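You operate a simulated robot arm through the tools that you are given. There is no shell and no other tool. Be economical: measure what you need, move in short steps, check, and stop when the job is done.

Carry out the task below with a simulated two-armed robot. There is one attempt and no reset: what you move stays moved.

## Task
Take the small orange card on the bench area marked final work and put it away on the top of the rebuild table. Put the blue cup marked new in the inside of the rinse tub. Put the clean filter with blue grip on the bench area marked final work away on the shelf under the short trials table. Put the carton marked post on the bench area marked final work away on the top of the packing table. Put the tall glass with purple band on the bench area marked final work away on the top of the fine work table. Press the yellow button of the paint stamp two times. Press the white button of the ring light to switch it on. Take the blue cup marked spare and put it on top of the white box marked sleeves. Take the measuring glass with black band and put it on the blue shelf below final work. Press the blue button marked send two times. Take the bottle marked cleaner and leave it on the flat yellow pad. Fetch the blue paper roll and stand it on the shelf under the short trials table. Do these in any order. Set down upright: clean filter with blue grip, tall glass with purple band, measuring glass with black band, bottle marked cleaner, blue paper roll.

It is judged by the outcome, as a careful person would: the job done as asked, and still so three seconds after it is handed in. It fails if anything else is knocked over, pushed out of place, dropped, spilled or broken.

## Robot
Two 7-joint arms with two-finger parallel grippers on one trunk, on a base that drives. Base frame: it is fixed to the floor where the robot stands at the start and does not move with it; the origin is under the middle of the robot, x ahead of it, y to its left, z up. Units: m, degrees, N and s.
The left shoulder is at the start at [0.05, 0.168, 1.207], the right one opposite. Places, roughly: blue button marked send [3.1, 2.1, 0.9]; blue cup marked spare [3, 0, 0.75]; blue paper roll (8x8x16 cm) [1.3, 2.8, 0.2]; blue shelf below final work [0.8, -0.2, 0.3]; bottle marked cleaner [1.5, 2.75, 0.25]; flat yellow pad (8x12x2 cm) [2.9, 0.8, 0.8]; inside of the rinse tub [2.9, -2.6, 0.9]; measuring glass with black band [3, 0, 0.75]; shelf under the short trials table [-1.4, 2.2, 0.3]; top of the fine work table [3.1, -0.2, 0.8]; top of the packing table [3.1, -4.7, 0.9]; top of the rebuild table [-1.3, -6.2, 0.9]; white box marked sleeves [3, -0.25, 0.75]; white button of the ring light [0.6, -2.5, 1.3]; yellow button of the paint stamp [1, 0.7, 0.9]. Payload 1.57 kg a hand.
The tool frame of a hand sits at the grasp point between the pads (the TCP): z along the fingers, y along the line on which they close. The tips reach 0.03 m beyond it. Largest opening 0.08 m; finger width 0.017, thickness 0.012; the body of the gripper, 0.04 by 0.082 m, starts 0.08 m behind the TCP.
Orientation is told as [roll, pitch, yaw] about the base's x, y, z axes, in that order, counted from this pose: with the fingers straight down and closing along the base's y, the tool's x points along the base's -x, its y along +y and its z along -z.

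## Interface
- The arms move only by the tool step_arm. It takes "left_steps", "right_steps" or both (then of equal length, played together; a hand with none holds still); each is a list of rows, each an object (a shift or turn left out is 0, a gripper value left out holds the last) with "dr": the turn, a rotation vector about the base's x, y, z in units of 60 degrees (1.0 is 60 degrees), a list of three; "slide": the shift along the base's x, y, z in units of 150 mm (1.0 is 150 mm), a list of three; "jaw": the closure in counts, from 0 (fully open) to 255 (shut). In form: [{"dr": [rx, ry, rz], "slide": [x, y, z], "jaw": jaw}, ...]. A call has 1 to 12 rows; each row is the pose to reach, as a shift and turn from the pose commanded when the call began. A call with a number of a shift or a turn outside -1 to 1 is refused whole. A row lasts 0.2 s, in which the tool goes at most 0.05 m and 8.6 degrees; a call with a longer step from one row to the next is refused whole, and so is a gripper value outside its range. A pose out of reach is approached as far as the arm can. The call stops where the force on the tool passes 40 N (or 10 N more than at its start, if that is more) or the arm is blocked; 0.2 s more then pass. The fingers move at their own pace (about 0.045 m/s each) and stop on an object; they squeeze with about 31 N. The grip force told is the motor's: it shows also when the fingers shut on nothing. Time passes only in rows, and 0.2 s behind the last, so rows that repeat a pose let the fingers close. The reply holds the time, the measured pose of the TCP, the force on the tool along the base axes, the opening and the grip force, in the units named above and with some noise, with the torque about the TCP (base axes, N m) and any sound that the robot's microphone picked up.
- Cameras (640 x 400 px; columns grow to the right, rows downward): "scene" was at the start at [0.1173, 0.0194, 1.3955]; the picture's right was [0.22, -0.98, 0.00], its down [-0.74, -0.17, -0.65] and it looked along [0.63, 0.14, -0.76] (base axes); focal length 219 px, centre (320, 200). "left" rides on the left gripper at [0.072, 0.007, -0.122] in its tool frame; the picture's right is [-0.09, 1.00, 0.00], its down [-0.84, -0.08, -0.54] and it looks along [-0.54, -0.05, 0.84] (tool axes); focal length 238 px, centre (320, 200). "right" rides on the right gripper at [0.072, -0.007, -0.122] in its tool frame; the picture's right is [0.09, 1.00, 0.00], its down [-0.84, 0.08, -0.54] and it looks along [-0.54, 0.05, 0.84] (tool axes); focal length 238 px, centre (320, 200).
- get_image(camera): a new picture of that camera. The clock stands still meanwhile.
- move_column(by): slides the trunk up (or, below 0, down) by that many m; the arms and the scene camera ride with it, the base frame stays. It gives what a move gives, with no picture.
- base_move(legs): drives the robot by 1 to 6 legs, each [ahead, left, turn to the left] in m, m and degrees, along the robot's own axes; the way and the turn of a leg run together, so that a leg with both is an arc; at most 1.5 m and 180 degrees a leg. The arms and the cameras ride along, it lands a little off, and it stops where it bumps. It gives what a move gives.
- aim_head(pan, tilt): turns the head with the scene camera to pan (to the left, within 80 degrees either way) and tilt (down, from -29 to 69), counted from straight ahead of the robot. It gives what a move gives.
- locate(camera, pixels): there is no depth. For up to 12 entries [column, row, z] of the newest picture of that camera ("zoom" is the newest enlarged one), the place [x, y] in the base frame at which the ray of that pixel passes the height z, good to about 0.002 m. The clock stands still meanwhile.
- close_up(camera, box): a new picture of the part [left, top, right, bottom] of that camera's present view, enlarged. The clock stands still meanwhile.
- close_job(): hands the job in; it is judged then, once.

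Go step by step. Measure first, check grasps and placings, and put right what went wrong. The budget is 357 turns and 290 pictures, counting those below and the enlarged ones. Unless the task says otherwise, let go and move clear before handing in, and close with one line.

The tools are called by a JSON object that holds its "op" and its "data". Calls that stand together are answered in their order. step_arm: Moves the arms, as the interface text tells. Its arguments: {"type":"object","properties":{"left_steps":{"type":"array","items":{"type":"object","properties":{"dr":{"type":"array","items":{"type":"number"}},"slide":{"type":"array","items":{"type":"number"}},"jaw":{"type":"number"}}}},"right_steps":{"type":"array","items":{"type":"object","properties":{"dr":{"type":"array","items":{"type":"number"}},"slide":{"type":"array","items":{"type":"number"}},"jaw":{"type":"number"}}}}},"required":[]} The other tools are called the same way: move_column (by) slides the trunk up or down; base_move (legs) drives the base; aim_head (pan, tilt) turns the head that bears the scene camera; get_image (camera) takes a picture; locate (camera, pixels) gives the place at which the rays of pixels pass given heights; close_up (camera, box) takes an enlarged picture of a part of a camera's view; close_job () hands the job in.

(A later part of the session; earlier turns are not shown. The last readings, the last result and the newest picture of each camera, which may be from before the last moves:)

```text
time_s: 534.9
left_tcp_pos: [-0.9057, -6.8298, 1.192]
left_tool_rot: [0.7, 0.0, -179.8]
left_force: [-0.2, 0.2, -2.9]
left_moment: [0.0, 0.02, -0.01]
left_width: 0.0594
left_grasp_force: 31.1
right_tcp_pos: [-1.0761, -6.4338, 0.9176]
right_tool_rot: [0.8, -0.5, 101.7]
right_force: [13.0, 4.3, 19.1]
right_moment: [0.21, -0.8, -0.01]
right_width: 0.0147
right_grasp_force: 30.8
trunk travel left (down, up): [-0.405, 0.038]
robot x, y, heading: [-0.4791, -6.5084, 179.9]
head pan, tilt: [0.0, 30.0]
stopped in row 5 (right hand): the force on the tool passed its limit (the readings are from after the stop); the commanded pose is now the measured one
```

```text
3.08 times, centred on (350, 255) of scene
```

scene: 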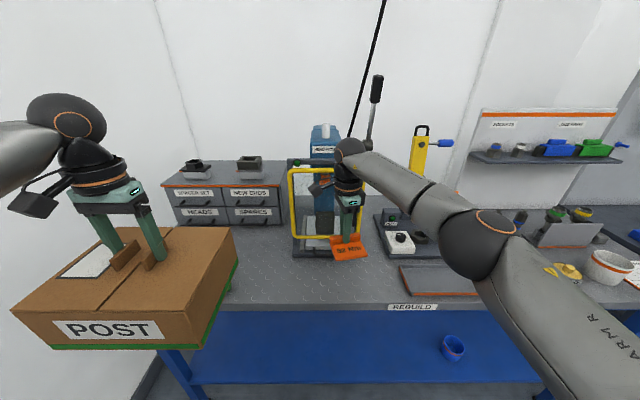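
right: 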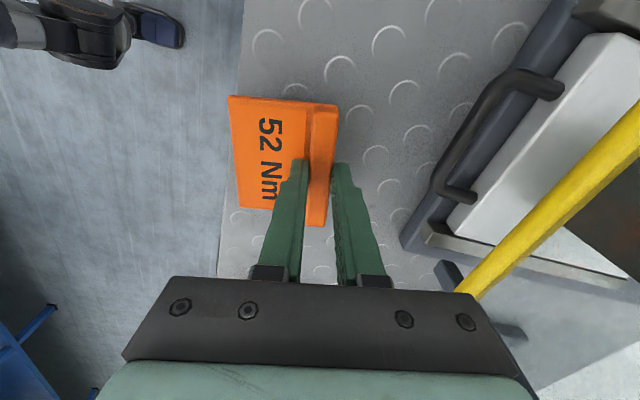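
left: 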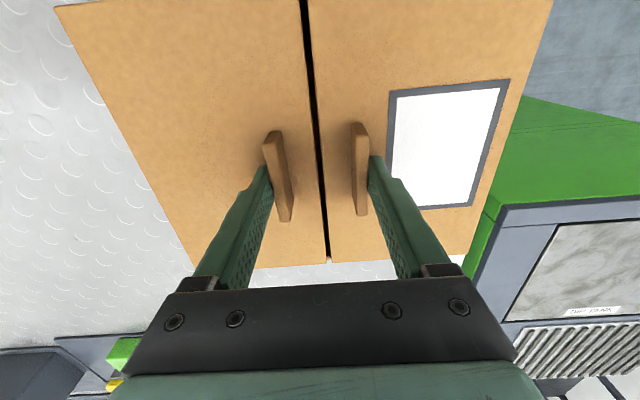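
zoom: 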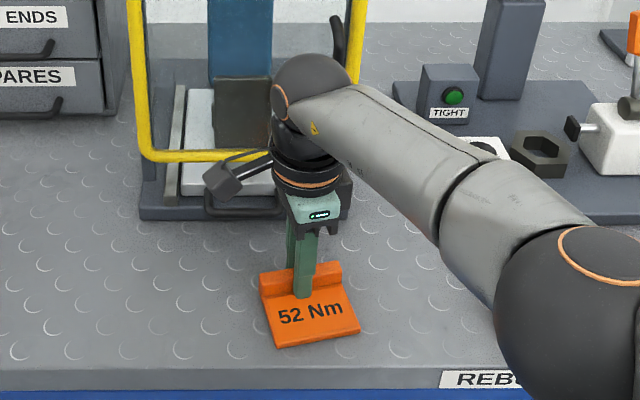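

The card lies on the table. I open to 4 cm only and lift.

{"op": "step_arm", "data": {"right_steps": [{"slide": [0, 0, 0.015], "jaw": 140}, {"slide": [0, 0, 0.015], "jaw": 140}, {"slide": [0, 0, 0.015], "jaw": 140}, {"slide": [0.02, 0, 0.15]}, {"slide": [0.05, 0, 0.4]}, {"slide": [0.1, 0, 0.7]}, {"slide": [0.15, 0, 1]}]}}

{"op": "close_up", "data": {"camera": "scene", "box": [250, 190, 430, 320]}}

```text
time_s: 536.5
left_tcp_pos: [-0.908, -6.829, 1.191]
left_tool_rot: [0.7, 0.1, -179.7]
left_force: [-0.2, -0.1, -3.7]
left_moment: [0.0, 0.01, 0.0]
left_width: 0.0591
left_grasp_force: 31.3
right_tcp_pos: [-1.0568, -6.433, 1.065]
right_tool_rot: [0.7, -0.5, 101.7]
right_force: [0.3, -0.4, 0.5]
right_moment: [-0.02, 0.06, 0.0]
right_width: 0.0361
right_grasp_force: 0.0
trunk travel left (down, up): [-0.405, 0.038]
robot x, y, heading: [-0.4843, -6.5078, 179.4]
head pan, tilt: [0.0, 30.0]
```

```text
3.08 times, centred on (340, 255) of scene
```

zoom: 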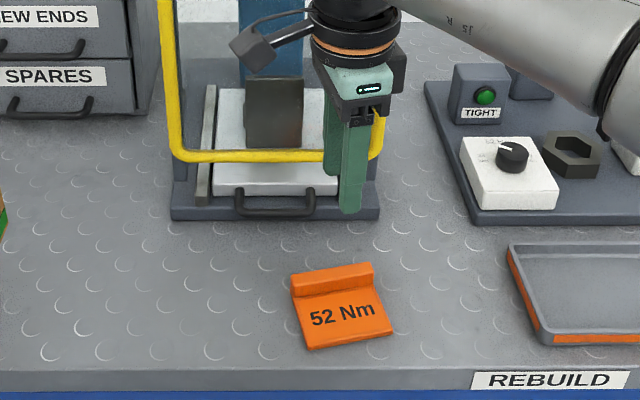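

The card rests on the rebuild table. Now the carton: retract, back off, turn, and drive through the south gap to the packing table.

{"op": "step_arm", "data": {"right_steps": [{"slide": [0.25, 0, 0.15]}, {"slide": [0.5, 0, 0.3]}, {"slide": [0.75, 0, 0.45]}, {"slide": [1, 0, 0.6]}]}}

{"op": "base_move", "data": {"legs": [[-0.5, -0.15, 0], [0, 0, -180], [1.5, 0, 0]]}}

{"op": "aim_head", "data": {"pan": 20, "tilt": 25}}

{"op": "get_image", "data": {"camera": "scene"}}

```text
time_s: 537.5
left_tcp_pos: [-0.9073, -6.8288, 1.1917]
left_tool_rot: [0.7, 0.0, -179.8]
left_force: [-0.5, -0.2, -3.6]
left_moment: [0.01, 0.04, -0.02]
left_width: 0.0593
left_grasp_force: 31.4
right_tcp_pos: [-0.9052, -6.4325, 1.154]
right_tool_rot: [0.7, -0.4, 101.5]
right_force: [0.1, 0.8, 0.2]
right_moment: [-0.02, 0.01, 0.01]
right_width: 0.0361
right_grasp_force: 0.0
trunk travel left (down, up): [-0.405, 0.038]
robot x, y, heading: [-0.4836, -6.5095, 179.7]
head pan, tilt: [0.0, 30.0]
```

```text
time_s: 554.9
left_tcp_pos: [1.9375, -6.0298, 1.1922]
left_tool_rot: [0.6, -0.1, 0.9]
left_force: [-0.1, -0.3, -4.5]
left_moment: [0.0, 0.0, -0.01]
left_width: 0.0592
left_grasp_force: 30.9
right_tcp_pos: [1.941, -6.4256, 1.1543]
right_tool_rot: [0.6, -0.5, -77.7]
right_force: [0.5, 0.0, -0.7]
right_moment: [0.05, -0.02, 0.0]
right_width: 0.0359
right_grasp_force: 0.1
trunk travel left (down, up): [-0.405, 0.038]
robot x, y, heading: [1.5146, -6.3551, 0.4]
head pan, tilt: [0.0, 30.0]
```

```text
time_s: 555.8
left_tcp_pos: [1.936, -6.0303, 1.1905]
left_tool_rot: [0.7, 0.0, 0.8]
left_force: [1.0, -1.2, -3.4]
left_moment: [0.01, 0.0, -0.03]
left_width: 0.0591
left_grasp_force: 31.0
right_tcp_pos: [1.9401, -6.4266, 1.1529]
right_tool_rot: [0.7, -0.5, -77.6]
right_force: [0.5, -0.6, 0.1]
right_moment: [-0.02, 0.0, 0.01]
right_width: 0.0358
right_grasp_force: 0.0
trunk travel left (down, up): [-0.405, 0.038]
robot x, y, heading: [1.5167, -6.3566, 0.7]
head pan, tilt: [20.0, 25.0]
```

```text
109 pictures are left
```

scene: 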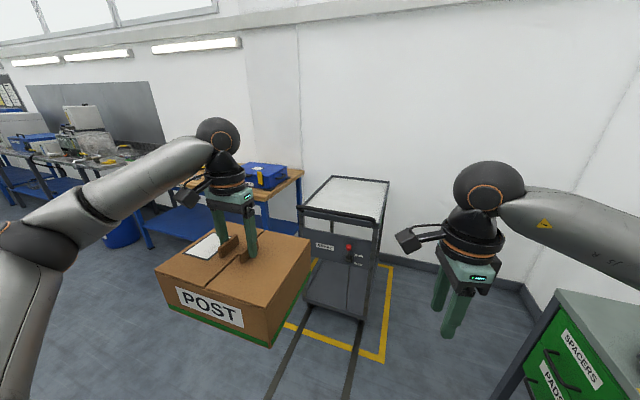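

{"op": "locate", "data": {"camera": "scene", "pixels": [[303, 213, 0.9], [375, 228, 0.9], [305, 302, 0.1], [365, 320, 0.1], [225, 205, 0.9], [300, 172, 0.9]]}}

```text
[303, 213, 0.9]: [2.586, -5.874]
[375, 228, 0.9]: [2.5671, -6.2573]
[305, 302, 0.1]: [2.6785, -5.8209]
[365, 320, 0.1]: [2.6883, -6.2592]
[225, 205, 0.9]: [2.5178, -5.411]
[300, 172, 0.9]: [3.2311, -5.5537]
```

{"op": "base_move", "data": {"legs": [[0.4, 0.5, -0.6], [0, 0.8, 0]]}}

{"op": "aim_head", "data": {"pan": 0, "tilt": 35}}

{"op": "get_image", "data": {"camera": "scene"}}

```text
time_s: 563.3
left_tcp_pos: [2.3443, -4.7193, 1.1905]
left_tool_rot: [0.8, 0.1, 0.1]
left_force: [-0.5, 0.3, -3.8]
left_moment: [0.0, -0.02, 0.02]
left_width: 0.0593
left_grasp_force: 30.9
right_tcp_pos: [2.3424, -5.1152, 1.1538]
right_tool_rot: [0.7, -0.4, -78.5]
right_force: [0.5, -0.3, -1.0]
right_moment: [-0.01, 0.0, -0.01]
right_width: 0.036
right_grasp_force: 0.0
trunk travel left (down, up): [-0.405, 0.038]
robot x, y, heading: [1.9179, -5.0393, -0.3]
head pan, tilt: [20.0, 25.0]
```

```text
time_s: 564.1
left_tcp_pos: [2.3448, -4.7187, 1.1898]
left_tool_rot: [0.6, 0.0, 0.1]
left_force: [0.1, 0.3, -3.4]
left_moment: [0.01, 0.05, 0.0]
left_width: 0.0593
left_grasp_force: 31.1
right_tcp_pos: [2.3428, -5.1152, 1.1543]
right_tool_rot: [0.7, -0.5, -78.4]
right_force: [0.5, -0.5, 0.0]
right_moment: [0.03, -0.02, 0.02]
right_width: 0.036
right_grasp_force: 0.1
trunk travel left (down, up): [-0.405, 0.038]
robot x, y, heading: [1.9187, -5.04, -0.3]
head pan, tilt: [0.0, 35.0]
```

```text
108 pictures are left
```

scene: 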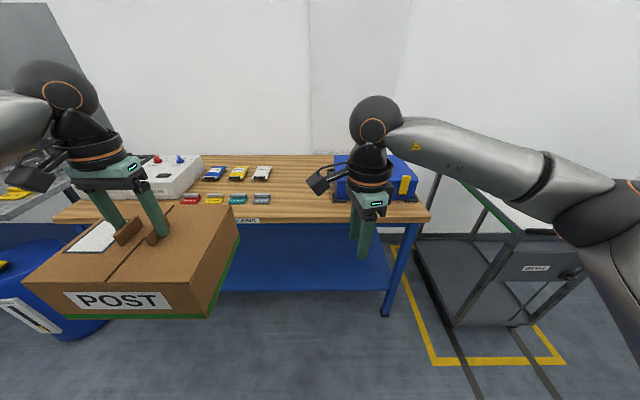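

{"op": "locate", "data": {"camera": "scene", "pixels": [[300, 222, 0.9], [273, 200, 0.9], [274, 176, 0.9], [334, 201, 0.9], [336, 180, 0.9], [430, 215, 0.9], [300, 156, 0.9], [185, 203, 0.9], [222, 197, 0.9]]}}

{"op": "close_up", "data": {"camera": "scene", "box": [140, 130, 440, 240]}}

```text
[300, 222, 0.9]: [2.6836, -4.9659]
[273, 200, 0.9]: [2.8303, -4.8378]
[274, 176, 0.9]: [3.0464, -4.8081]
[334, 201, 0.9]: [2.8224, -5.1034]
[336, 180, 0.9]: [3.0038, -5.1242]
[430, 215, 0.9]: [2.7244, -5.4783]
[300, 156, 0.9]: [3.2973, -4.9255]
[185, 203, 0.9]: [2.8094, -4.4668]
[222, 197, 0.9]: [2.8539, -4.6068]
```

```text
2.13 times, centred on (290, 185) of scene
```

zoom: 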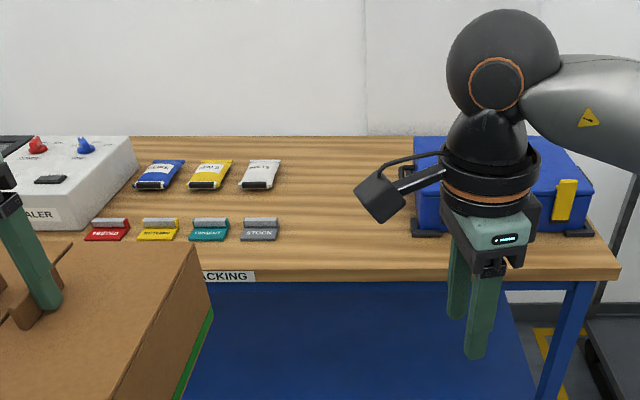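

The free gap on the packing table is ≈0.27 m wide in y; the carton is 0.255 × 0.207, so I turn it 90° to fit well.

{"op": "step_arm", "data": {"left_steps": [{"dr": [0, 0, 0.12]}, {"dr": [0, 0, 0.24]}, {"dr": [0, 0, 0.36]}, {"dr": [0, 0, 0.48]}, {"dr": [0, 0, 0.6]}, {"dr": [0, 0, 0.72]}, {"dr": [0, 0, 0.75]}]}}

{"op": "step_arm", "data": {"left_steps": [{"dr": [0, 0, 0.12]}, {"dr": [0, 0, 0.24]}, {"dr": [0, 0, 0.36]}, {"dr": [0, 0, 0.48]}, {"dr": [0, 0, 0.6]}, {"dr": [0, 0, 0.72]}, {"dr": [0, 0, 0.75]}]}}

{"op": "get_image", "data": {"camera": "scene"}}

```text
time_s: 565.7
left_tcp_pos: [2.3457, -4.7196, 1.1901]
left_tool_rot: [0.7, 0.0, 45.2]
left_force: [0.0, 0.1, -3.6]
left_moment: [0.0, 0.02, -0.01]
left_width: 0.0591
left_grasp_force: 31.4
right_tcp_pos: [2.3433, -5.1154, 1.1546]
right_tool_rot: [0.7, -0.5, -78.5]
right_force: [0.0, 0.2, -0.6]
right_moment: [-0.01, 0.02, -0.04]
right_width: 0.0364
right_grasp_force: 0.0
trunk travel left (down, up): [-0.405, 0.038]
robot x, y, heading: [1.9191, -5.0412, -0.6]
head pan, tilt: [0.0, 35.0]
```

```text
time_s: 567.3
left_tcp_pos: [2.3445, -4.7188, 1.1902]
left_tool_rot: [0.8, -0.1, 90.4]
left_force: [-1.3, -0.3, -4.4]
left_moment: [0.01, 0.01, 0.01]
left_width: 0.0593
left_grasp_force: 30.8
right_tcp_pos: [2.343, -5.1151, 1.1532]
right_tool_rot: [0.7, -0.6, -78.4]
right_force: [-0.3, 0.3, -0.6]
right_moment: [-0.04, 0.03, -0.02]
right_width: 0.0361
right_grasp_force: 0.1
trunk travel left (down, up): [-0.405, 0.038]
robot x, y, heading: [1.916, -5.0385, -0.4]
head pan, tilt: [0.0, 35.0]
```

```text
106 pictures are left
```

scene: 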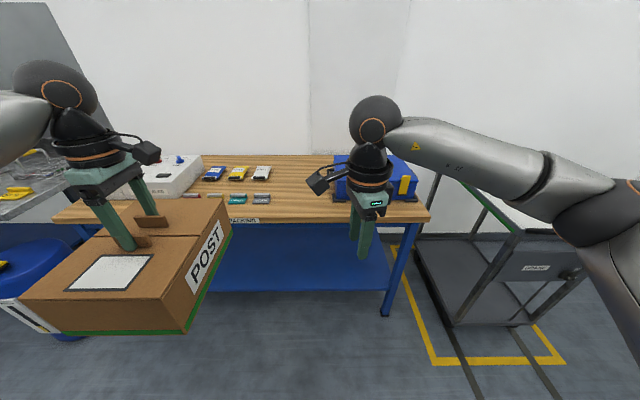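

I raise the right hand, then move the base so the carton comes over the gap.

{"op": "step_arm", "data": {"right_steps": [{"slide": [-0.1, 0, 0.25]}, {"slide": [-0.2, 0, 0.5]}, {"slide": [-0.3, 0, 0.75]}, {"slide": [-0.4, 0, 0.9]}]}}

{"op": "base_move", "data": {"legs": [[0, -0.245, 0.4], [0.3, 0, 0]]}}

{"op": "get_image", "data": {"camera": "scene"}}

{"op": "get_image", "data": {"camera": "left"}}

```text
time_s: 568.3
left_tcp_pos: [2.3446, -4.72, 1.1918]
left_tool_rot: [0.6, 0.0, 90.1]
left_force: [0.3, 0.4, -3.0]
left_moment: [-0.02, 0.0, 0.01]
left_width: 0.059
left_grasp_force: 31.1
right_tcp_pos: [2.2824, -5.1155, 1.2907]
right_tool_rot: [0.7, -0.5, -78.2]
right_force: [-0.4, 0.3, 0.1]
right_moment: [0.02, 0.04, 0.03]
right_width: 0.0362
right_grasp_force: 0.0
trunk travel left (down, up): [-0.405, 0.038]
robot x, y, heading: [1.9176, -5.0384, -0.5]
head pan, tilt: [0.0, 35.0]
```

```text
time_s: 571.8
left_tcp_pos: [2.6426, -4.9595, 1.1907]
left_tool_rot: [0.9, -0.1, 90.8]
left_force: [-0.1, 0.2, -4.1]
left_moment: [0.01, 0.03, 0.01]
left_width: 0.0592
left_grasp_force: 31.0
right_tcp_pos: [2.5854, -5.3552, 1.2905]
right_tool_rot: [0.7, -0.5, -78.0]
right_force: [0.2, 0.7, -0.9]
right_moment: [0.01, 0.04, 0.01]
right_width: 0.036
right_grasp_force: 0.0
trunk travel left (down, up): [-0.405, 0.038]
robot x, y, heading: [2.2197, -5.2842, -0.0]
head pan, tilt: [0.0, 35.0]
```

```text
105 pictures are left
```

scene: 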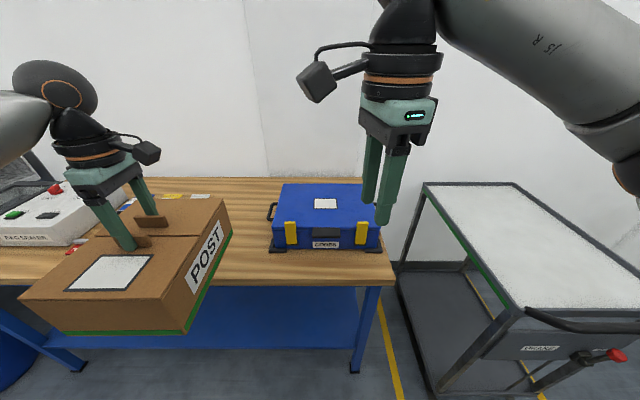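

```text
104 pictures are left
```

left: 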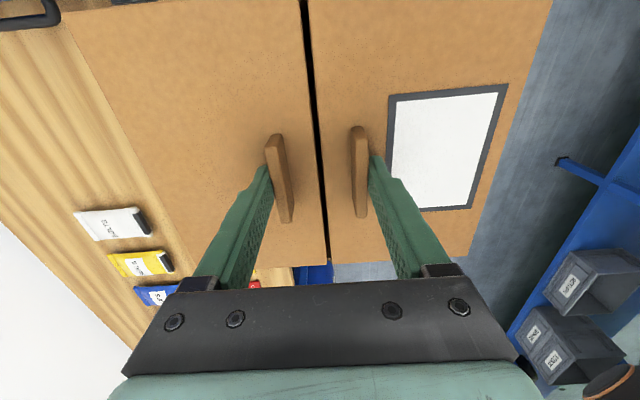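

{"op": "locate", "data": {"camera": "scene", "pixels": [[270, 251, 0.9], [270, 251, 0.85], [268, 218, 0.95], [260, 280, 0.9], [260, 280, 0.85], [279, 185, 1.0], [222, 196, 0.92]]}}

{"op": "locate", "data": {"camera": "left", "pixels": [[148, 232, 0.9], [75, 212, 0.9], [172, 270, 0.9], [60, 25, 0.95]]}}

```text
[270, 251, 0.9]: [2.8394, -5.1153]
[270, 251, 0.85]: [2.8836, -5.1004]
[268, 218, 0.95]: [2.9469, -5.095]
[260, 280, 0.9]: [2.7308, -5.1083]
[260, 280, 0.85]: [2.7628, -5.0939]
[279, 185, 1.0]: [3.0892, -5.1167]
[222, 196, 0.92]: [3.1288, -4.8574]
```

```text
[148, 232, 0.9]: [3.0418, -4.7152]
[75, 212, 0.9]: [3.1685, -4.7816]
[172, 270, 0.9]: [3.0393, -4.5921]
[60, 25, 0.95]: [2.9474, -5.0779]
```

{"op": "base_move", "data": {"legs": [[0.1, 0, 0]]}}

{"op": "step_arm", "data": {"left_steps": [{"slide": [0.2, 0, 0]}, {"slide": [0.4, -0.02, -0.1]}, {"slide": [0.6, -0.02, -0.25]}, {"slide": [0.7, -0.02, -0.4]}]}}

{"op": "get_image", "data": {"camera": "scene"}}

{"op": "get_image", "data": {"camera": "left"}}

```text
time_s: 572.9
left_tcp_pos: [2.7417, -4.9574, 1.1912]
left_tool_rot: [0.9, 0.0, 90.7]
left_force: [0.4, 0.2, -4.2]
left_moment: [0.03, 0.01, 0.01]
left_width: 0.0593
left_grasp_force: 31.3
right_tcp_pos: [2.6835, -5.3556, 1.2903]
right_tool_rot: [0.7, -0.5, -77.9]
right_force: [-0.6, -0.2, 0.4]
right_moment: [-0.02, 0.02, -0.03]
right_width: 0.0358
right_grasp_force: 0.1
trunk travel left (down, up): [-0.405, 0.038]
robot x, y, heading: [2.318, -5.2828, -0.0]
head pan, tilt: [0.0, 35.0]
```

```text
time_s: 573.9
left_tcp_pos: [2.846, -4.9614, 1.131]
left_tool_rot: [0.8, 0.1, 90.7]
left_force: [0.2, 0.7, -3.7]
left_moment: [0.02, -0.01, -0.03]
left_width: 0.0592
left_grasp_force: 30.3
right_tcp_pos: [2.6831, -5.3556, 1.2902]
right_tool_rot: [0.7, -0.4, -77.9]
right_force: [-0.4, 0.0, 0.7]
right_moment: [0.0, 0.0, -0.04]
right_width: 0.036
right_grasp_force: 0.0
trunk travel left (down, up): [-0.405, 0.038]
robot x, y, heading: [2.3199, -5.2846, 0.3]
head pan, tilt: [0.0, 35.0]
```

```text
103 pictures are left
```

scene: 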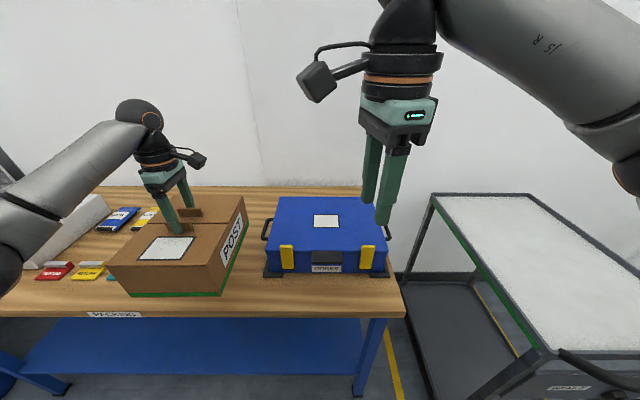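

```text
102 pictures are left
```

left: 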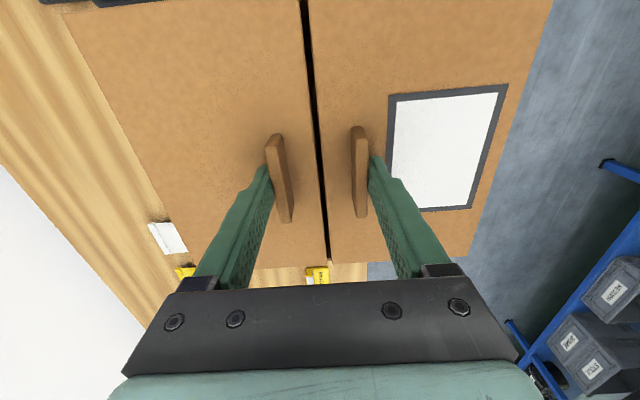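

{"op": "locate", "data": {"camera": "scene", "pixels": [[36, 281, 0.9], [36, 281, 0.88], [36, 281, 0.92], [71, 281, 0.9], [71, 281, 0.88], [104, 280, 0.9], [107, 266, 0.99], [222, 294, 0.99], [266, 276, 0.9]]}}

```text
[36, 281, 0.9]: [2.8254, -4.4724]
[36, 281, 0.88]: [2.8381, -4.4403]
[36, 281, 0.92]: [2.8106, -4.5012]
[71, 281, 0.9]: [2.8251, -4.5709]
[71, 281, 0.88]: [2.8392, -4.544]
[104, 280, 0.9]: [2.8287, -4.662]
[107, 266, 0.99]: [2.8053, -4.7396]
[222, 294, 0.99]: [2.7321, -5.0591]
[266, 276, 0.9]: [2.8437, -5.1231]
```

Table z≈0.882; gaps ≈3.5 cm left and ≈5 cm right. I lower the carton with contact check.

{"op": "step_arm", "data": {"left_steps": [{"slide": [0.03, 0, -0.2]}, {"slide": [0.03, 0, -0.4]}, {"slide": [0.03, 0, -0.55]}, {"slide": [0.03, 0, -0.63]}, {"slide": [0.03, 0, -0.68]}]}}

{"op": "get_image", "data": {"camera": "scene"}}

```text
time_s: 575.1
left_tcp_pos: [2.852, -4.9629, 1.0282]
left_tool_rot: [0.7, 0.0, 90.7]
left_force: [-1.0, 0.6, -3.3]
left_moment: [0.01, 0.01, 0.01]
left_width: 0.0593
left_grasp_force: 31.5
right_tcp_pos: [2.6846, -5.356, 1.2907]
right_tool_rot: [0.7, -0.5, -77.9]
right_force: [1.2, 0.9, -0.2]
right_moment: [-0.02, -0.02, -0.03]
right_width: 0.0362
right_grasp_force: 0.0
trunk travel left (down, up): [-0.405, 0.038]
robot x, y, heading: [2.3155, -5.2827, 0.0]
head pan, tilt: [0.0, 35.0]
```

```text
101 pictures are left
```

scene: 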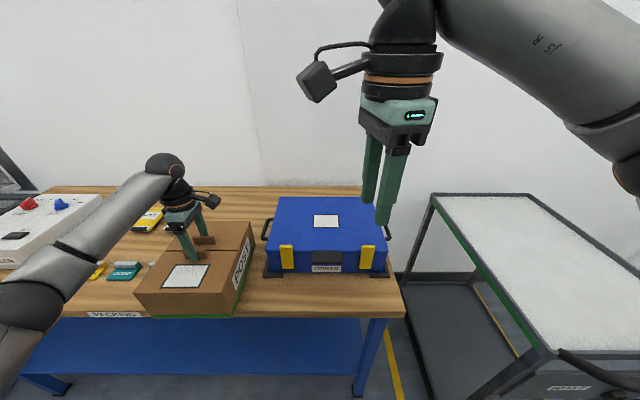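

{"op": "close_up", "data": {"camera": "scene", "box": [60, 220, 300, 340]}}

{"op": "locate", "data": {"camera": "scene", "pixels": [[236, 315, 0.888], [300, 309, 0.882], [402, 309, 0.882], [145, 315, 0.888]]}}

```text
2.67 times, centred on (180, 280) of scene
```

zoom: 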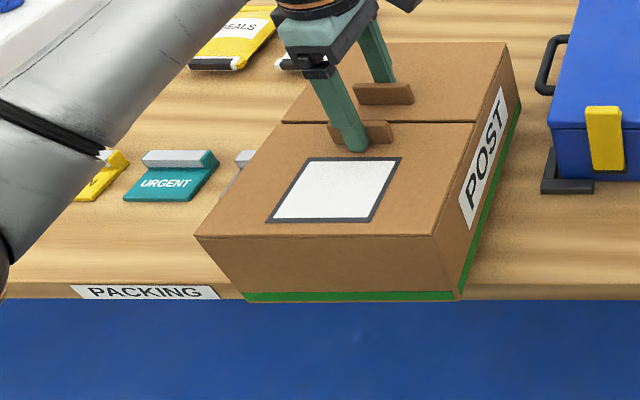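

```text
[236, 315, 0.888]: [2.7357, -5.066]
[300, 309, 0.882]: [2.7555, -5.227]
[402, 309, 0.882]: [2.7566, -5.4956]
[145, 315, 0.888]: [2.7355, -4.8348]
```

The carton would overhang the front edge by ~2 cm. I raise a little, move 5 cm further in and 1.2 cm left.

{"op": "step_arm", "data": {"left_steps": [{"slide": [0, 0, 0.13]}, {"slide": [0, 0.08, 0.13]}]}}

{"op": "base_move", "data": {"legs": [[0.055, 0, 0]]}}

{"op": "close_up", "data": {"camera": "scene", "box": [60, 220, 300, 340]}}

```text
time_s: 575.7
left_tcp_pos: [2.8498, -4.9498, 1.0483]
left_tool_rot: [0.8, 0.0, 90.6]
left_force: [0.0, -0.2, -4.4]
left_moment: [0.0, -0.02, 0.0]
left_width: 0.0592
left_grasp_force: 30.8
right_tcp_pos: [2.684, -5.3546, 1.2901]
right_tool_rot: [0.7, -0.5, -77.8]
right_force: [-0.2, 0.0, 0.3]
right_moment: [-0.06, -0.01, 0.0]
right_width: 0.036
right_grasp_force: 0.1
trunk travel left (down, up): [-0.405, 0.038]
robot x, y, heading: [2.3174, -5.2834, 0.4]
head pan, tilt: [0.0, 35.0]
```

```text
time_s: 576.7
left_tcp_pos: [2.9066, -4.951, 1.0484]
left_tool_rot: [0.7, 0.1, 90.7]
left_force: [0.0, 0.1, -4.2]
left_moment: [0.01, 0.03, -0.02]
left_width: 0.0592
left_grasp_force: 31.1
right_tcp_pos: [2.7391, -5.3557, 1.2908]
right_tool_rot: [0.7, -0.5, -77.9]
right_force: [0.0, 0.6, 0.0]
right_moment: [0.05, 0.04, 0.03]
right_width: 0.0361
right_grasp_force: 0.1
trunk travel left (down, up): [-0.405, 0.038]
robot x, y, heading: [2.373, -5.2858, 0.1]
head pan, tilt: [0.0, 35.0]
```

```text
2.67 times, centred on (180, 280) of scene
```

zoom: 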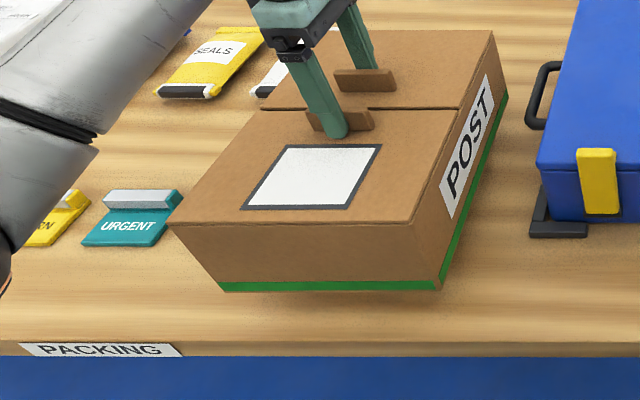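

{"op": "locate", "data": {"camera": "zoom", "pixels": [[82, 244, 0.882], [160, 246, 0.882], [220, 290, 0.908], [220, 290, 0.882], [436, 290, 0.908]]}}

```text
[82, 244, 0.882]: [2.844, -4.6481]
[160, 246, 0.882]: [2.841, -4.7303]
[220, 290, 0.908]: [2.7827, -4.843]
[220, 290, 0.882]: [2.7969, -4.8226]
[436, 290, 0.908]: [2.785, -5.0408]
```

STOCK's right edge is ≈ -4.838, so I shift the carton back 1.3 cm right, then lower.

{"op": "step_arm", "data": {"left_steps": [{"slide": [0, -0.045, 0]}, {"slide": [0, -0.09, 0]}, {"slide": [0, -0.09, -0.08]}, {"slide": [0, -0.09, -0.12]}, {"slide": [0, -0.09, -0.15]}, {"slide": [0, -0.09, -0.17]}, {"slide": [0, -0.09, -0.19]}]}}

{"op": "close_up", "data": {"camera": "scene", "box": [60, 220, 300, 340]}}

```text
time_s: 578.3
left_tcp_pos: [2.9062, -4.9636, 1.0191]
left_tool_rot: [0.8, 0.0, 90.7]
left_force: [0.3, -0.7, -5.0]
left_moment: [0.03, 0.01, -0.04]
left_width: 0.0592
left_grasp_force: 30.6
right_tcp_pos: [2.7384, -5.355, 1.2903]
right_tool_rot: [0.8, -0.4, -77.8]
right_force: [0.3, 0.2, -0.2]
right_moment: [-0.01, 0.03, 0.0]
right_width: 0.036
right_grasp_force: 0.0
trunk travel left (down, up): [-0.405, 0.038]
robot x, y, heading: [2.3731, -5.2823, 0.2]
head pan, tilt: [0.0, 35.0]
```

```text
2.67 times, centred on (180, 280) of scene
```

zoom: 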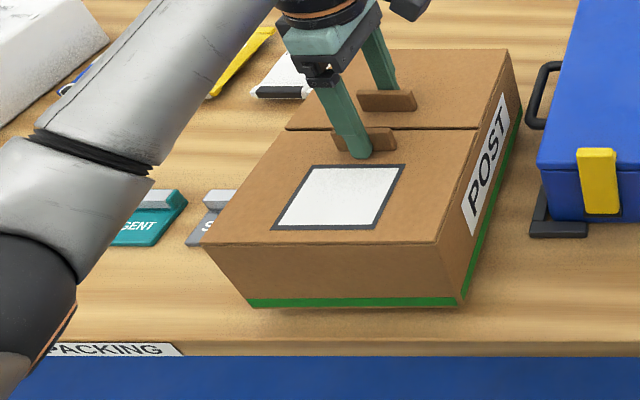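

{"op": "step_arm", "data": {"left_steps": [{"slide": [0, 0, -0.02]}, {"slide": [0, 0, -0.04]}, {"slide": [0, 0, -0.06]}, {"slide": [0, 0, -0.08]}, {"slide": [0, 0, -0.1]}, {"slide": [0, 0, -0.12]}]}}

```text
time_s: 579.7
left_tcp_pos: [2.9045, -4.9631, 1.0024]
left_tool_rot: [0.7, 0.0, 90.8]
left_force: [-1.3, 1.5, 0.4]
left_moment: [-0.27, -0.26, -0.11]
left_width: 0.0592
left_grasp_force: 31.3
right_tcp_pos: [2.7374, -5.3555, 1.2915]
right_tool_rot: [0.8, -0.5, -77.9]
right_force: [0.0, 0.8, -0.4]
right_moment: [0.04, 0.01, 0.0]
right_width: 0.0361
right_grasp_force: 0.0
trunk travel left (down, up): [-0.405, 0.038]
robot x, y, heading: [2.3751, -5.2833, 0.2]
head pan, tilt: [0.0, 35.0]
```

{"op": "step_arm", "data": {"left_steps": [{"slide": [0, 0, -0.01]}, {"slide": [0, 0, -0.02]}]}}

{"op": "close_up", "data": {"camera": "scene", "box": [60, 220, 300, 340]}}

```text
time_s: 580.3
left_tcp_pos: [2.9043, -4.9635, 1.0009]
left_tool_rot: [0.5, 0.0, 90.7]
left_force: [-4.2, 2.7, 10.0]
left_moment: [-0.55, -0.71, -0.13]
left_width: 0.059
left_grasp_force: 31.1
right_tcp_pos: [2.7346, -5.3559, 1.2911]
right_tool_rot: [0.8, -0.5, -77.9]
right_force: [-0.4, 0.5, 0.7]
right_moment: [-0.01, -0.01, 0.0]
right_width: 0.0358
right_grasp_force: 0.3
trunk travel left (down, up): [-0.405, 0.038]
robot x, y, heading: [2.3723, -5.2842, 0.0]
head pan, tilt: [0.0, 35.0]
```

```text
2.67 times, centred on (180, 280) of scene
```

zoom: 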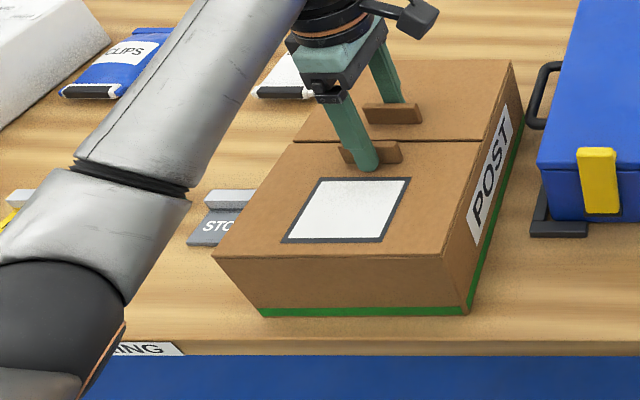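

The carton rests on the table, clear of its neighbours. I release and lift out.

{"op": "step_arm", "data": {"left_steps": [{"slide": [0, 0, 0.015]}, {"slide": [0, 0, 0.015], "jaw": 0}, {"slide": [0, 0, 0.015], "jaw": 0}, {"slide": [0, 0, 0.015], "jaw": 0}, {"slide": [0, 0, 0.15]}, {"slide": [0, 0, 0.4]}, {"slide": [0, 0, 0.7]}, {"slide": [0, 0, 1]}]}}

{"op": "get_image", "data": {"camera": "scene"}}

```text
time_s: 582.1
left_tcp_pos: [2.9053, -4.9635, 1.1493]
left_tool_rot: [0.7, 0.0, 90.7]
left_force: [-0.4, -0.3, 0.0]
left_moment: [0.01, -0.02, 0.0]
left_width: 0.0798
left_grasp_force: 0.1
right_tcp_pos: [2.7378, -5.3554, 1.2901]
right_tool_rot: [0.7, -0.5, -77.9]
right_force: [-0.8, 0.3, -0.4]
right_moment: [-0.02, -0.05, 0.02]
right_width: 0.036
right_grasp_force: 0.1
trunk travel left (down, up): [-0.405, 0.038]
robot x, y, heading: [2.3731, -5.28, 0.0]
head pan, tilt: [0.0, 35.0]
```

```text
96 pictures are left
```

scene: 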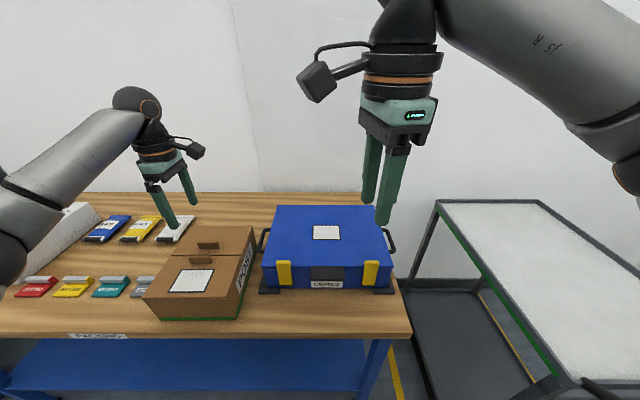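

The carton is on the packing table. Last: the ring light. I retract and drive back around to the bench front at y≈-2.5.

{"op": "step_arm", "data": {"left_steps": [{"slide": [-0.2, 0, 0.2]}, {"slide": [-0.5, 0, 0.4]}, {"slide": [-0.8, 0, 0.6]}, {"slide": [-1, 0, 0.8]}]}}

{"op": "base_move", "data": {"legs": [[-0.45, 0, 0], [0, -1.05, 0], [-1.5, 0, 0], [-0.77, 0, 0]]}}

{"op": "base_move", "data": {"legs": [[0, 1.5, 0], [0, 1.5, 0], [0, 0.8, 0]]}}

{"op": "aim_head", "data": {"pan": 0, "tilt": 15}}

{"op": "get_image", "data": {"camera": "scene"}}

```text
refused: row 2 steps farther than a row can; nothing moved
```

```text
time_s: 600.6
left_tcp_pos: [0.1772, -6.0329, 1.1491]
left_tool_rot: [0.7, 0.0, 91.9]
left_force: [0.7, 0.6, -0.8]
left_moment: [0.0, 0.01, -0.02]
left_width: 0.0799
left_grasp_force: 0.0
right_tcp_pos: [0.0183, -6.4275, 1.2907]
right_tool_rot: [0.9, -0.5, -76.6]
right_force: [-0.2, 0.5, -0.3]
right_moment: [0.02, -0.01, 0.0]
right_width: 0.036
right_grasp_force: 0.0
trunk travel left (down, up): [-0.405, 0.038]
robot x, y, heading: [-0.3483, -6.3638, 1.7]
head pan, tilt: [0.0, 35.0]
```

```text
time_s: 618.9
left_tcp_pos: [0.0668, -2.2296, 1.1492]
left_tool_rot: [0.7, 0.0, 92.7]
left_force: [0.8, -0.4, -0.2]
left_moment: [-0.03, 0.01, 0.01]
left_width: 0.08
left_grasp_force: 0.1
right_tcp_pos: [-0.0862, -2.6273, 1.2906]
right_tool_rot: [0.8, -0.6, -75.9]
right_force: [0.2, 0.6, -0.4]
right_moment: [-0.01, 0.01, -0.01]
right_width: 0.0362
right_grasp_force: 0.0
trunk travel left (down, up): [-0.405, 0.038]
robot x, y, heading: [-0.4541, -2.5723, 2.4]
head pan, tilt: [0.0, 35.0]
```

```text
time_s: 619.7
left_tcp_pos: [0.0664, -2.2314, 1.1481]
left_tool_rot: [0.7, 0.0, 92.7]
left_force: [0.5, 0.4, 0.4]
left_moment: [0.01, 0.01, 0.0]
left_width: 0.0799
left_grasp_force: 0.0
right_tcp_pos: [-0.0875, -2.6272, 1.2898]
right_tool_rot: [0.8, -0.5, -75.8]
right_force: [0.3, -0.6, 0.0]
right_moment: [0.0, -0.01, 0.02]
right_width: 0.0362
right_grasp_force: 0.2
trunk travel left (down, up): [-0.405, 0.038]
robot x, y, heading: [-0.4489, -2.5681, 2.0]
head pan, tilt: [0.0, 15.0]
```

```text
95 pictures are left
```

scene: 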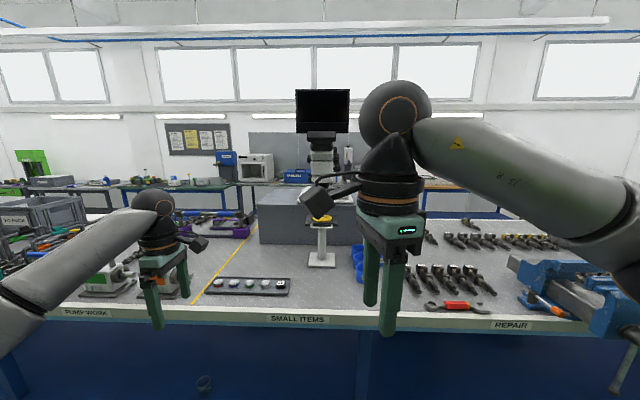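

The microscope stands on the grey block at (320,170). I move the right hand aside and zoom.

{"op": "step_arm", "data": {"right_steps": [{"slide": [0, -0.25, 0]}, {"slide": [0, -0.5, 0]}, {"slide": [0, -0.75, 0]}, {"slide": [0, -1, 0]}]}}

{"op": "base_move", "data": {"legs": [[0.3, 0, -2]]}}

{"op": "get_image", "data": {"camera": "scene"}}

{"op": "close_up", "data": {"camera": "scene", "box": [230, 70, 430, 270]}}

```text
time_s: 620.7
left_tcp_pos: [0.0678, -2.2304, 1.1493]
left_tool_rot: [0.7, -0.2, 92.7]
left_force: [-1.6, -0.3, 0.2]
left_moment: [-0.03, 0.04, 0.0]
left_width: 0.08
left_grasp_force: 0.0
right_tcp_pos: [-0.0867, -2.7781, 1.2893]
right_tool_rot: [0.9, -0.4, -75.8]
right_force: [1.1, 0.2, 0.3]
right_moment: [0.02, -0.01, 0.01]
right_width: 0.0363
right_grasp_force: 0.1
trunk travel left (down, up): [-0.405, 0.038]
robot x, y, heading: [-0.4508, -2.5665, 2.2]
head pan, tilt: [0.0, 15.0]
```

```text
time_s: 622.8
left_tcp_pos: [0.3815, -2.2428, 1.1488]
left_tool_rot: [0.8, 0.1, 90.7]
left_force: [-0.6, -0.4, -0.8]
left_moment: [0.0, 0.02, -0.02]
left_width: 0.0801
left_grasp_force: 0.2
right_tcp_pos: [0.2089, -2.7839, 1.2897]
right_tool_rot: [0.8, -0.5, -77.8]
right_force: [-0.1, -0.4, -1.1]
right_moment: [-0.02, 0.0, -0.03]
right_width: 0.0362
right_grasp_force: 0.0
trunk travel left (down, up): [-0.405, 0.038]
robot x, y, heading: [-0.15, -2.5603, 0.2]
head pan, tilt: [0.0, 15.0]
```

```text
94 pictures are left
```

scene: 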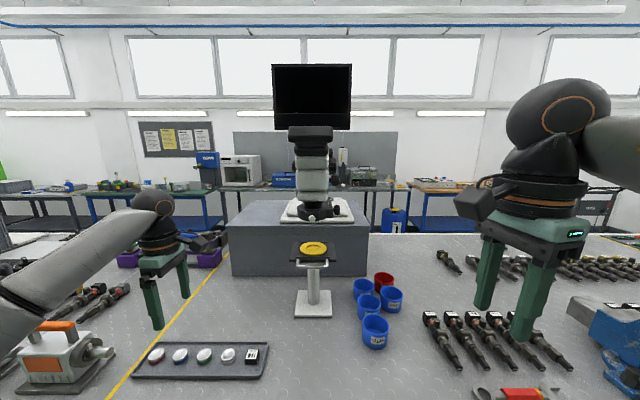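

```text
2.00 times, centred on (330, 170) of scene
```

zoom: 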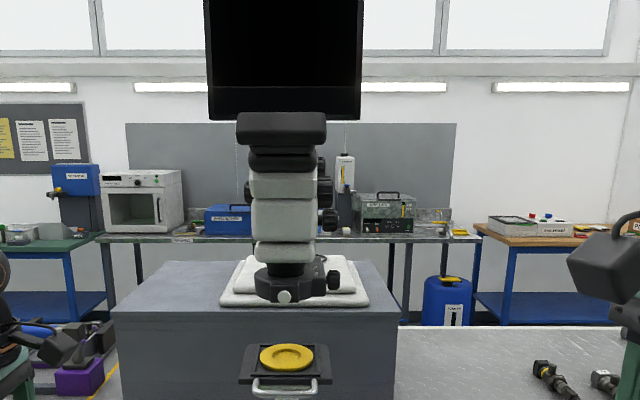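

The ring light's white button faces the front at zoom (284,296). I zoom more and measure.

{"op": "close_up", "data": {"camera": "scene", "box": [270, 180, 360, 240]}}

{"op": "locate", "data": {"camera": "scene", "pixels": [[307, 218, 1.3], [307, 218, 1.28], [307, 218, 1.32], [307, 218, 1.25]]}}

```text
6.67 times, centred on (315, 210) of scene
```

zoom: 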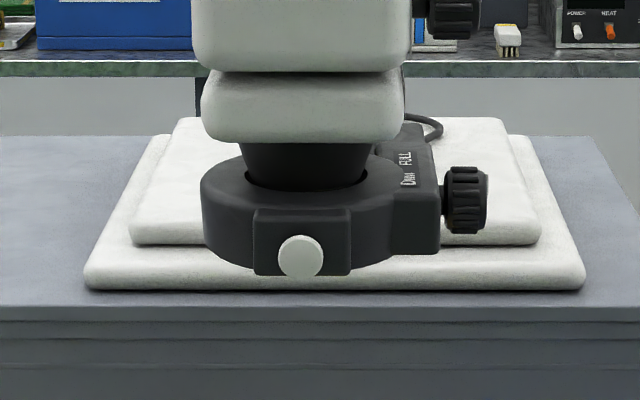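

```text
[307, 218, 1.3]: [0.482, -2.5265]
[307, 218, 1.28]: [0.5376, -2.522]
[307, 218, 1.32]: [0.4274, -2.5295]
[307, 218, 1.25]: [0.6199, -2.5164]
```

I triangulate with a second height: lower the column 0.1. Meanwhile I bring the right hand forward and tilt it to point ahead.

{"op": "move_column", "data": {"by": -0.1}}

{"op": "close_up", "data": {"camera": "scene", "box": [270, 150, 360, 210]}}

{"op": "step_arm", "data": {"right_steps": [{"slide": [0.2, 0, 0], "jaw": 255}, {"dr": [0, -0.125, 0], "slide": [0.4, 0, 0], "jaw": 255}, {"dr": [0, -0.25, 0], "slide": [0.6, 0, 0], "jaw": 255}, {"dr": [0, -0.375, 0], "slide": [0.8, 0, 0], "jaw": 255}, {"dr": [0, -0.5, 0], "slide": [0.9, 0, 0], "jaw": 255}, {"dr": [0, -0.625, 0], "slide": [1, 0, 0], "jaw": 255}, {"dr": [0, -0.75, 0], "slide": [1, 0, 0], "jaw": 255}]}}

```text
time_s: 624.1
left_tcp_pos: [0.3817, -2.2421, 1.0491]
left_tool_rot: [0.8, 0.0, 90.8]
left_force: [0.6, 0.4, 0.6]
left_moment: [-0.02, 0.0, -0.04]
left_width: 0.0802
left_grasp_force: 0.0
right_tcp_pos: [0.2075, -2.7831, 1.1898]
right_tool_rot: [0.9, -0.5, -77.9]
right_force: [-0.5, -0.2, -0.3]
right_moment: [-0.03, 0.02, -0.01]
right_width: 0.0362
right_grasp_force: 0.1
trunk travel left (down, up): [-0.305, 0.138]
robot x, y, heading: [-0.1528, -2.5614, -0.1]
head pan, tilt: [0.0, 15.0]
```

```text
6.67 times, centred on (315, 180) of scene
```

zoom: 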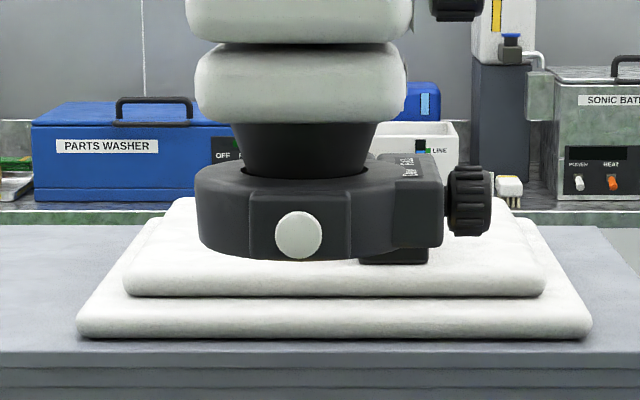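

```text
time_s: 625.7
left_tcp_pos: [0.3797, -2.2422, 1.0501]
left_tool_rot: [0.7, 0.0, 90.7]
left_force: [-1.4, 0.2, 0.7]
left_moment: [0.01, -0.01, 0.01]
left_width: 0.0797
left_grasp_force: 0.0
right_tcp_pos: [0.358, -2.7838, 1.1914]
right_tool_rot: [45.4, -8.8, -81.7]
right_force: [-0.3, 0.3, 0.6]
right_moment: [-0.01, 0.0, -0.04]
right_width: 0.0
right_grasp_force: 21.3
trunk travel left (down, up): [-0.305, 0.138]
robot x, y, heading: [-0.1521, -2.5607, 0.2]
head pan, tilt: [0.0, 15.0]
```

{"op": "locate", "data": {"camera": "zoom", "pixels": [[299, 235, 1.3], [299, 235, 1.28], [299, 235, 1.26], [299, 235, 1.24], [299, 262, 1.24], [299, 262, 1.22]]}}

```text
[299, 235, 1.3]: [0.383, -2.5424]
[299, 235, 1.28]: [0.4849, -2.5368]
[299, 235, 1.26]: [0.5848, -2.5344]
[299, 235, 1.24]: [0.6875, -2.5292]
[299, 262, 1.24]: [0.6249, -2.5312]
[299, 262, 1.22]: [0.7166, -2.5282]
```

Triangulated button ≈ (0.59,-2.534,1.259), pressed toward +x. I finish tilting the hand to horizontal and align in y,z.

{"op": "step_arm", "data": {"right_steps": [{"dr": [0, -0.125, 0], "slide": [0, 0.13, 0.08]}, {"dr": [0, -0.25, 0], "slide": [0, 0.26, 0.16]}, {"dr": [0, -0.375, 0], "slide": [0, 0.4, 0.24]}, {"dr": [0, -0.5, 0], "slide": [0, 0.55, 0.32]}, {"dr": [0, -0.625, 0], "slide": [0, 0.68, 0.4]}, {"dr": [0, -0.75, 0], "slide": [0, 0.8, 0.45]}, {"dr": [0, -0.75, 0], "slide": [0, 0.8, 0.45]}]}}

{"op": "get_image", "data": {"camera": "scene"}}

{"op": "get_image", "data": {"camera": "right"}}

```text
time_s: 627.3
left_tcp_pos: [0.3806, -2.2418, 1.0495]
left_tool_rot: [0.7, 0.0, 90.7]
left_force: [-0.4, -0.4, 0.2]
left_moment: [0.03, 0.0, 0.02]
left_width: 0.08
left_grasp_force: 0.1
right_tcp_pos: [0.3578, -2.6637, 1.2556]
right_tool_rot: [90.9, -12.1, -90.4]
right_force: [0.2, -0.8, 0.2]
right_moment: [0.0, -0.01, 0.0]
right_width: 0.0001
right_grasp_force: 21.1
trunk travel left (down, up): [-0.305, 0.138]
robot x, y, heading: [-0.1484, -2.56, 0.3]
head pan, tilt: [0.0, 15.0]
```

```text
90 pictures are left
```

scene: 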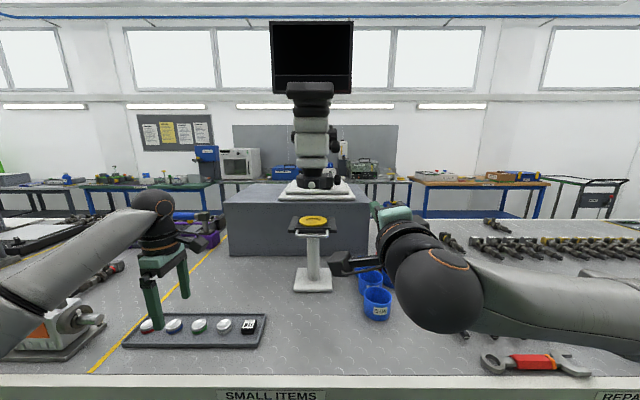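

```text
89 pictures are left
```

right: 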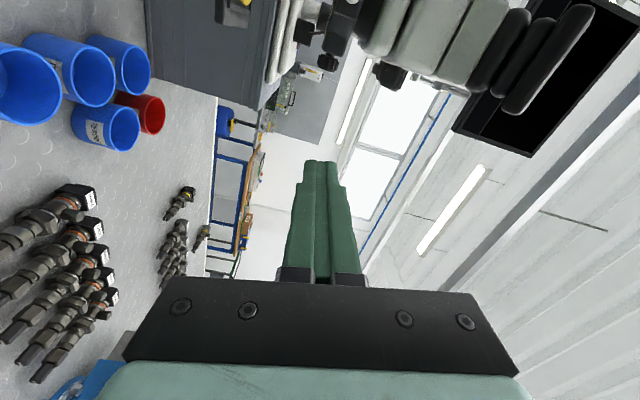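

Fingers point ahead. I raise the left hand for safety and strafe the base left 0.13 to line up with the button.

{"op": "step_arm", "data": {"left_steps": [{"slide": [-0.1, 0, 0.25]}, {"slide": [-0.2, 0, 0.5]}, {"slide": [-0.3, 0, 0.75]}, {"slide": [-0.4, 0, 0.9]}]}}

{"op": "base_move", "data": {"legs": [[0, 0.13, -0.3]]}}

{"op": "get_image", "data": {"camera": "right"}}

{"op": "close_up", "data": {"camera": "scene", "box": [250, 140, 450, 260]}}

```text
time_s: 628.3
left_tcp_pos: [0.3198, -2.2415, 1.1858]
left_tool_rot: [0.7, 0.0, 90.8]
left_force: [-0.1, -1.1, -0.3]
left_moment: [-0.02, -0.03, 0.0]
left_width: 0.08
left_grasp_force: 0.1
right_tcp_pos: [0.3577, -2.664, 1.2581]
right_tool_rot: [90.9, -12.1, -90.5]
right_force: [0.0, -0.2, 0.9]
right_moment: [0.01, -0.03, -0.01]
right_width: 0.0002
right_grasp_force: 20.7
trunk travel left (down, up): [-0.305, 0.138]
robot x, y, heading: [-0.1502, -2.5637, -0.1]
head pan, tilt: [0.0, 15.0]
```

```text
time_s: 629.6
left_tcp_pos: [0.3216, -2.1139, 1.1848]
left_tool_rot: [0.8, 0.0, 90.5]
left_force: [-0.5, 0.1, -0.5]
left_moment: [-0.05, -0.01, -0.01]
left_width: 0.0802
left_grasp_force: 0.2
right_tcp_pos: [0.3571, -2.5371, 1.258]
right_tool_rot: [90.9, -12.2, -90.6]
right_force: [-0.3, -0.2, 0.4]
right_moment: [-0.01, -0.02, -0.04]
right_width: 0.0
right_grasp_force: 21.3
trunk travel left (down, up): [-0.305, 0.138]
robot x, y, heading: [-0.151, -2.4356, -0.2]
head pan, tilt: [0.0, 15.0]
```

```text
88 pictures are left
```

right: 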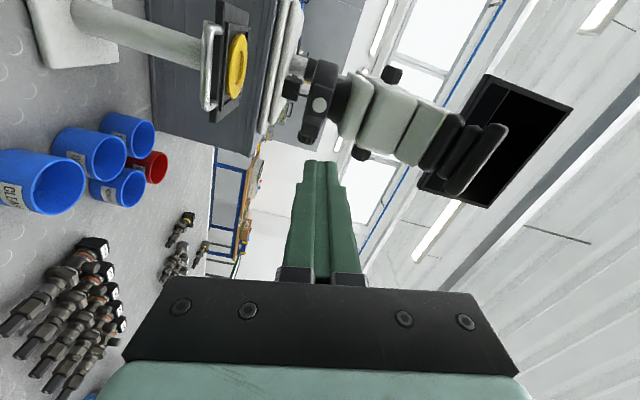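

```text
3.20 times, centred on (350, 200) of scene
```

zoom: 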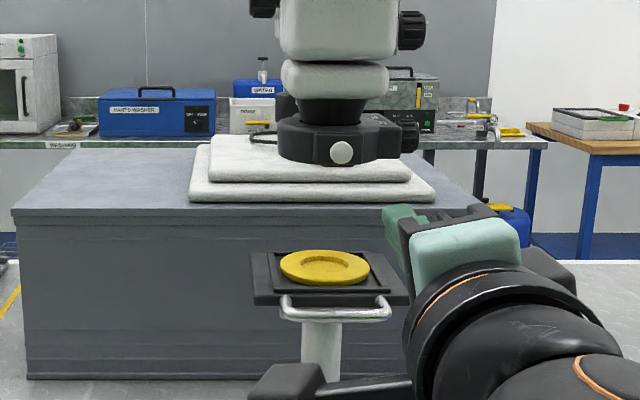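

{"op": "locate", "data": {"camera": "zoom", "pixels": [[341, 152, 1.265], [341, 152, 1.259], [341, 152, 1.25]]}}

```text
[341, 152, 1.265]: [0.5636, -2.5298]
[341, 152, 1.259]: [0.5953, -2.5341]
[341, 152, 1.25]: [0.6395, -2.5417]
```

Aligned within 3 mm. I advance 0.15 and check.

{"op": "step_arm", "data": {"right_steps": [{"slide": [0.25, 0.02, 0]}, {"slide": [0.5, 0.02, 0]}, {"slide": [0.75, 0.02, 0]}, {"slide": [1, 0.02, 0]}]}}

{"op": "get_image", "data": {"camera": "right"}}

{"op": "close_up", "data": {"camera": "scene", "box": [300, 150, 420, 230]}}

```text
time_s: 630.6
left_tcp_pos: [0.3218, -2.1142, 1.185]
left_tool_rot: [0.8, -0.1, 90.5]
left_force: [-0.3, 0.4, 0.6]
left_moment: [0.01, -0.02, -0.01]
left_width: 0.0799
left_grasp_force: 0.1
right_tcp_pos: [0.5062, -2.5342, 1.2587]
right_tool_rot: [90.9, -12.2, -90.7]
right_force: [0.4, -0.2, 0.2]
right_moment: [0.0, 0.02, 0.02]
right_width: 0.0001
right_grasp_force: 21.8
trunk travel left (down, up): [-0.305, 0.138]
robot x, y, heading: [-0.1522, -2.431, -0.1]
head pan, tilt: [0.0, 15.0]
```

```text
86 pictures are left
```

right: 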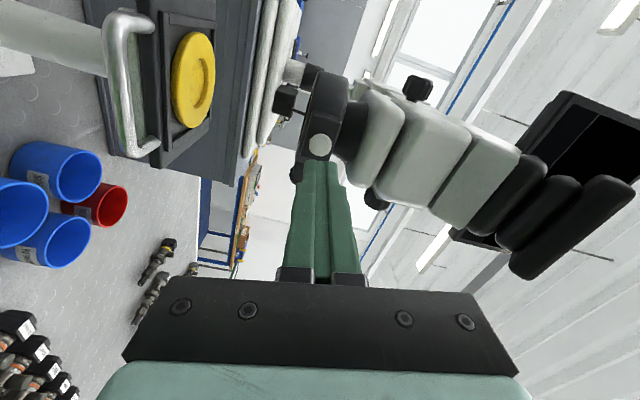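

```text
5.00 times, centred on (360, 190) of scene
```

zoom: 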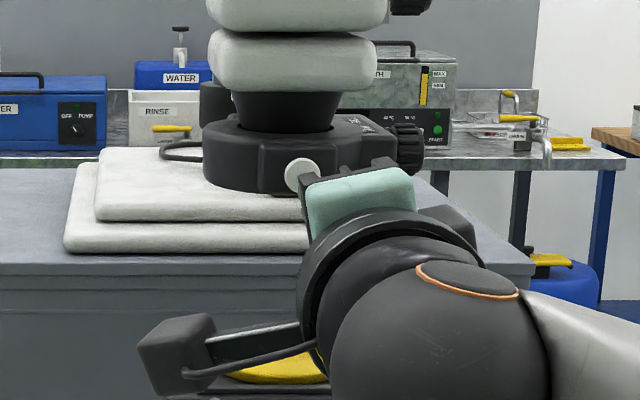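

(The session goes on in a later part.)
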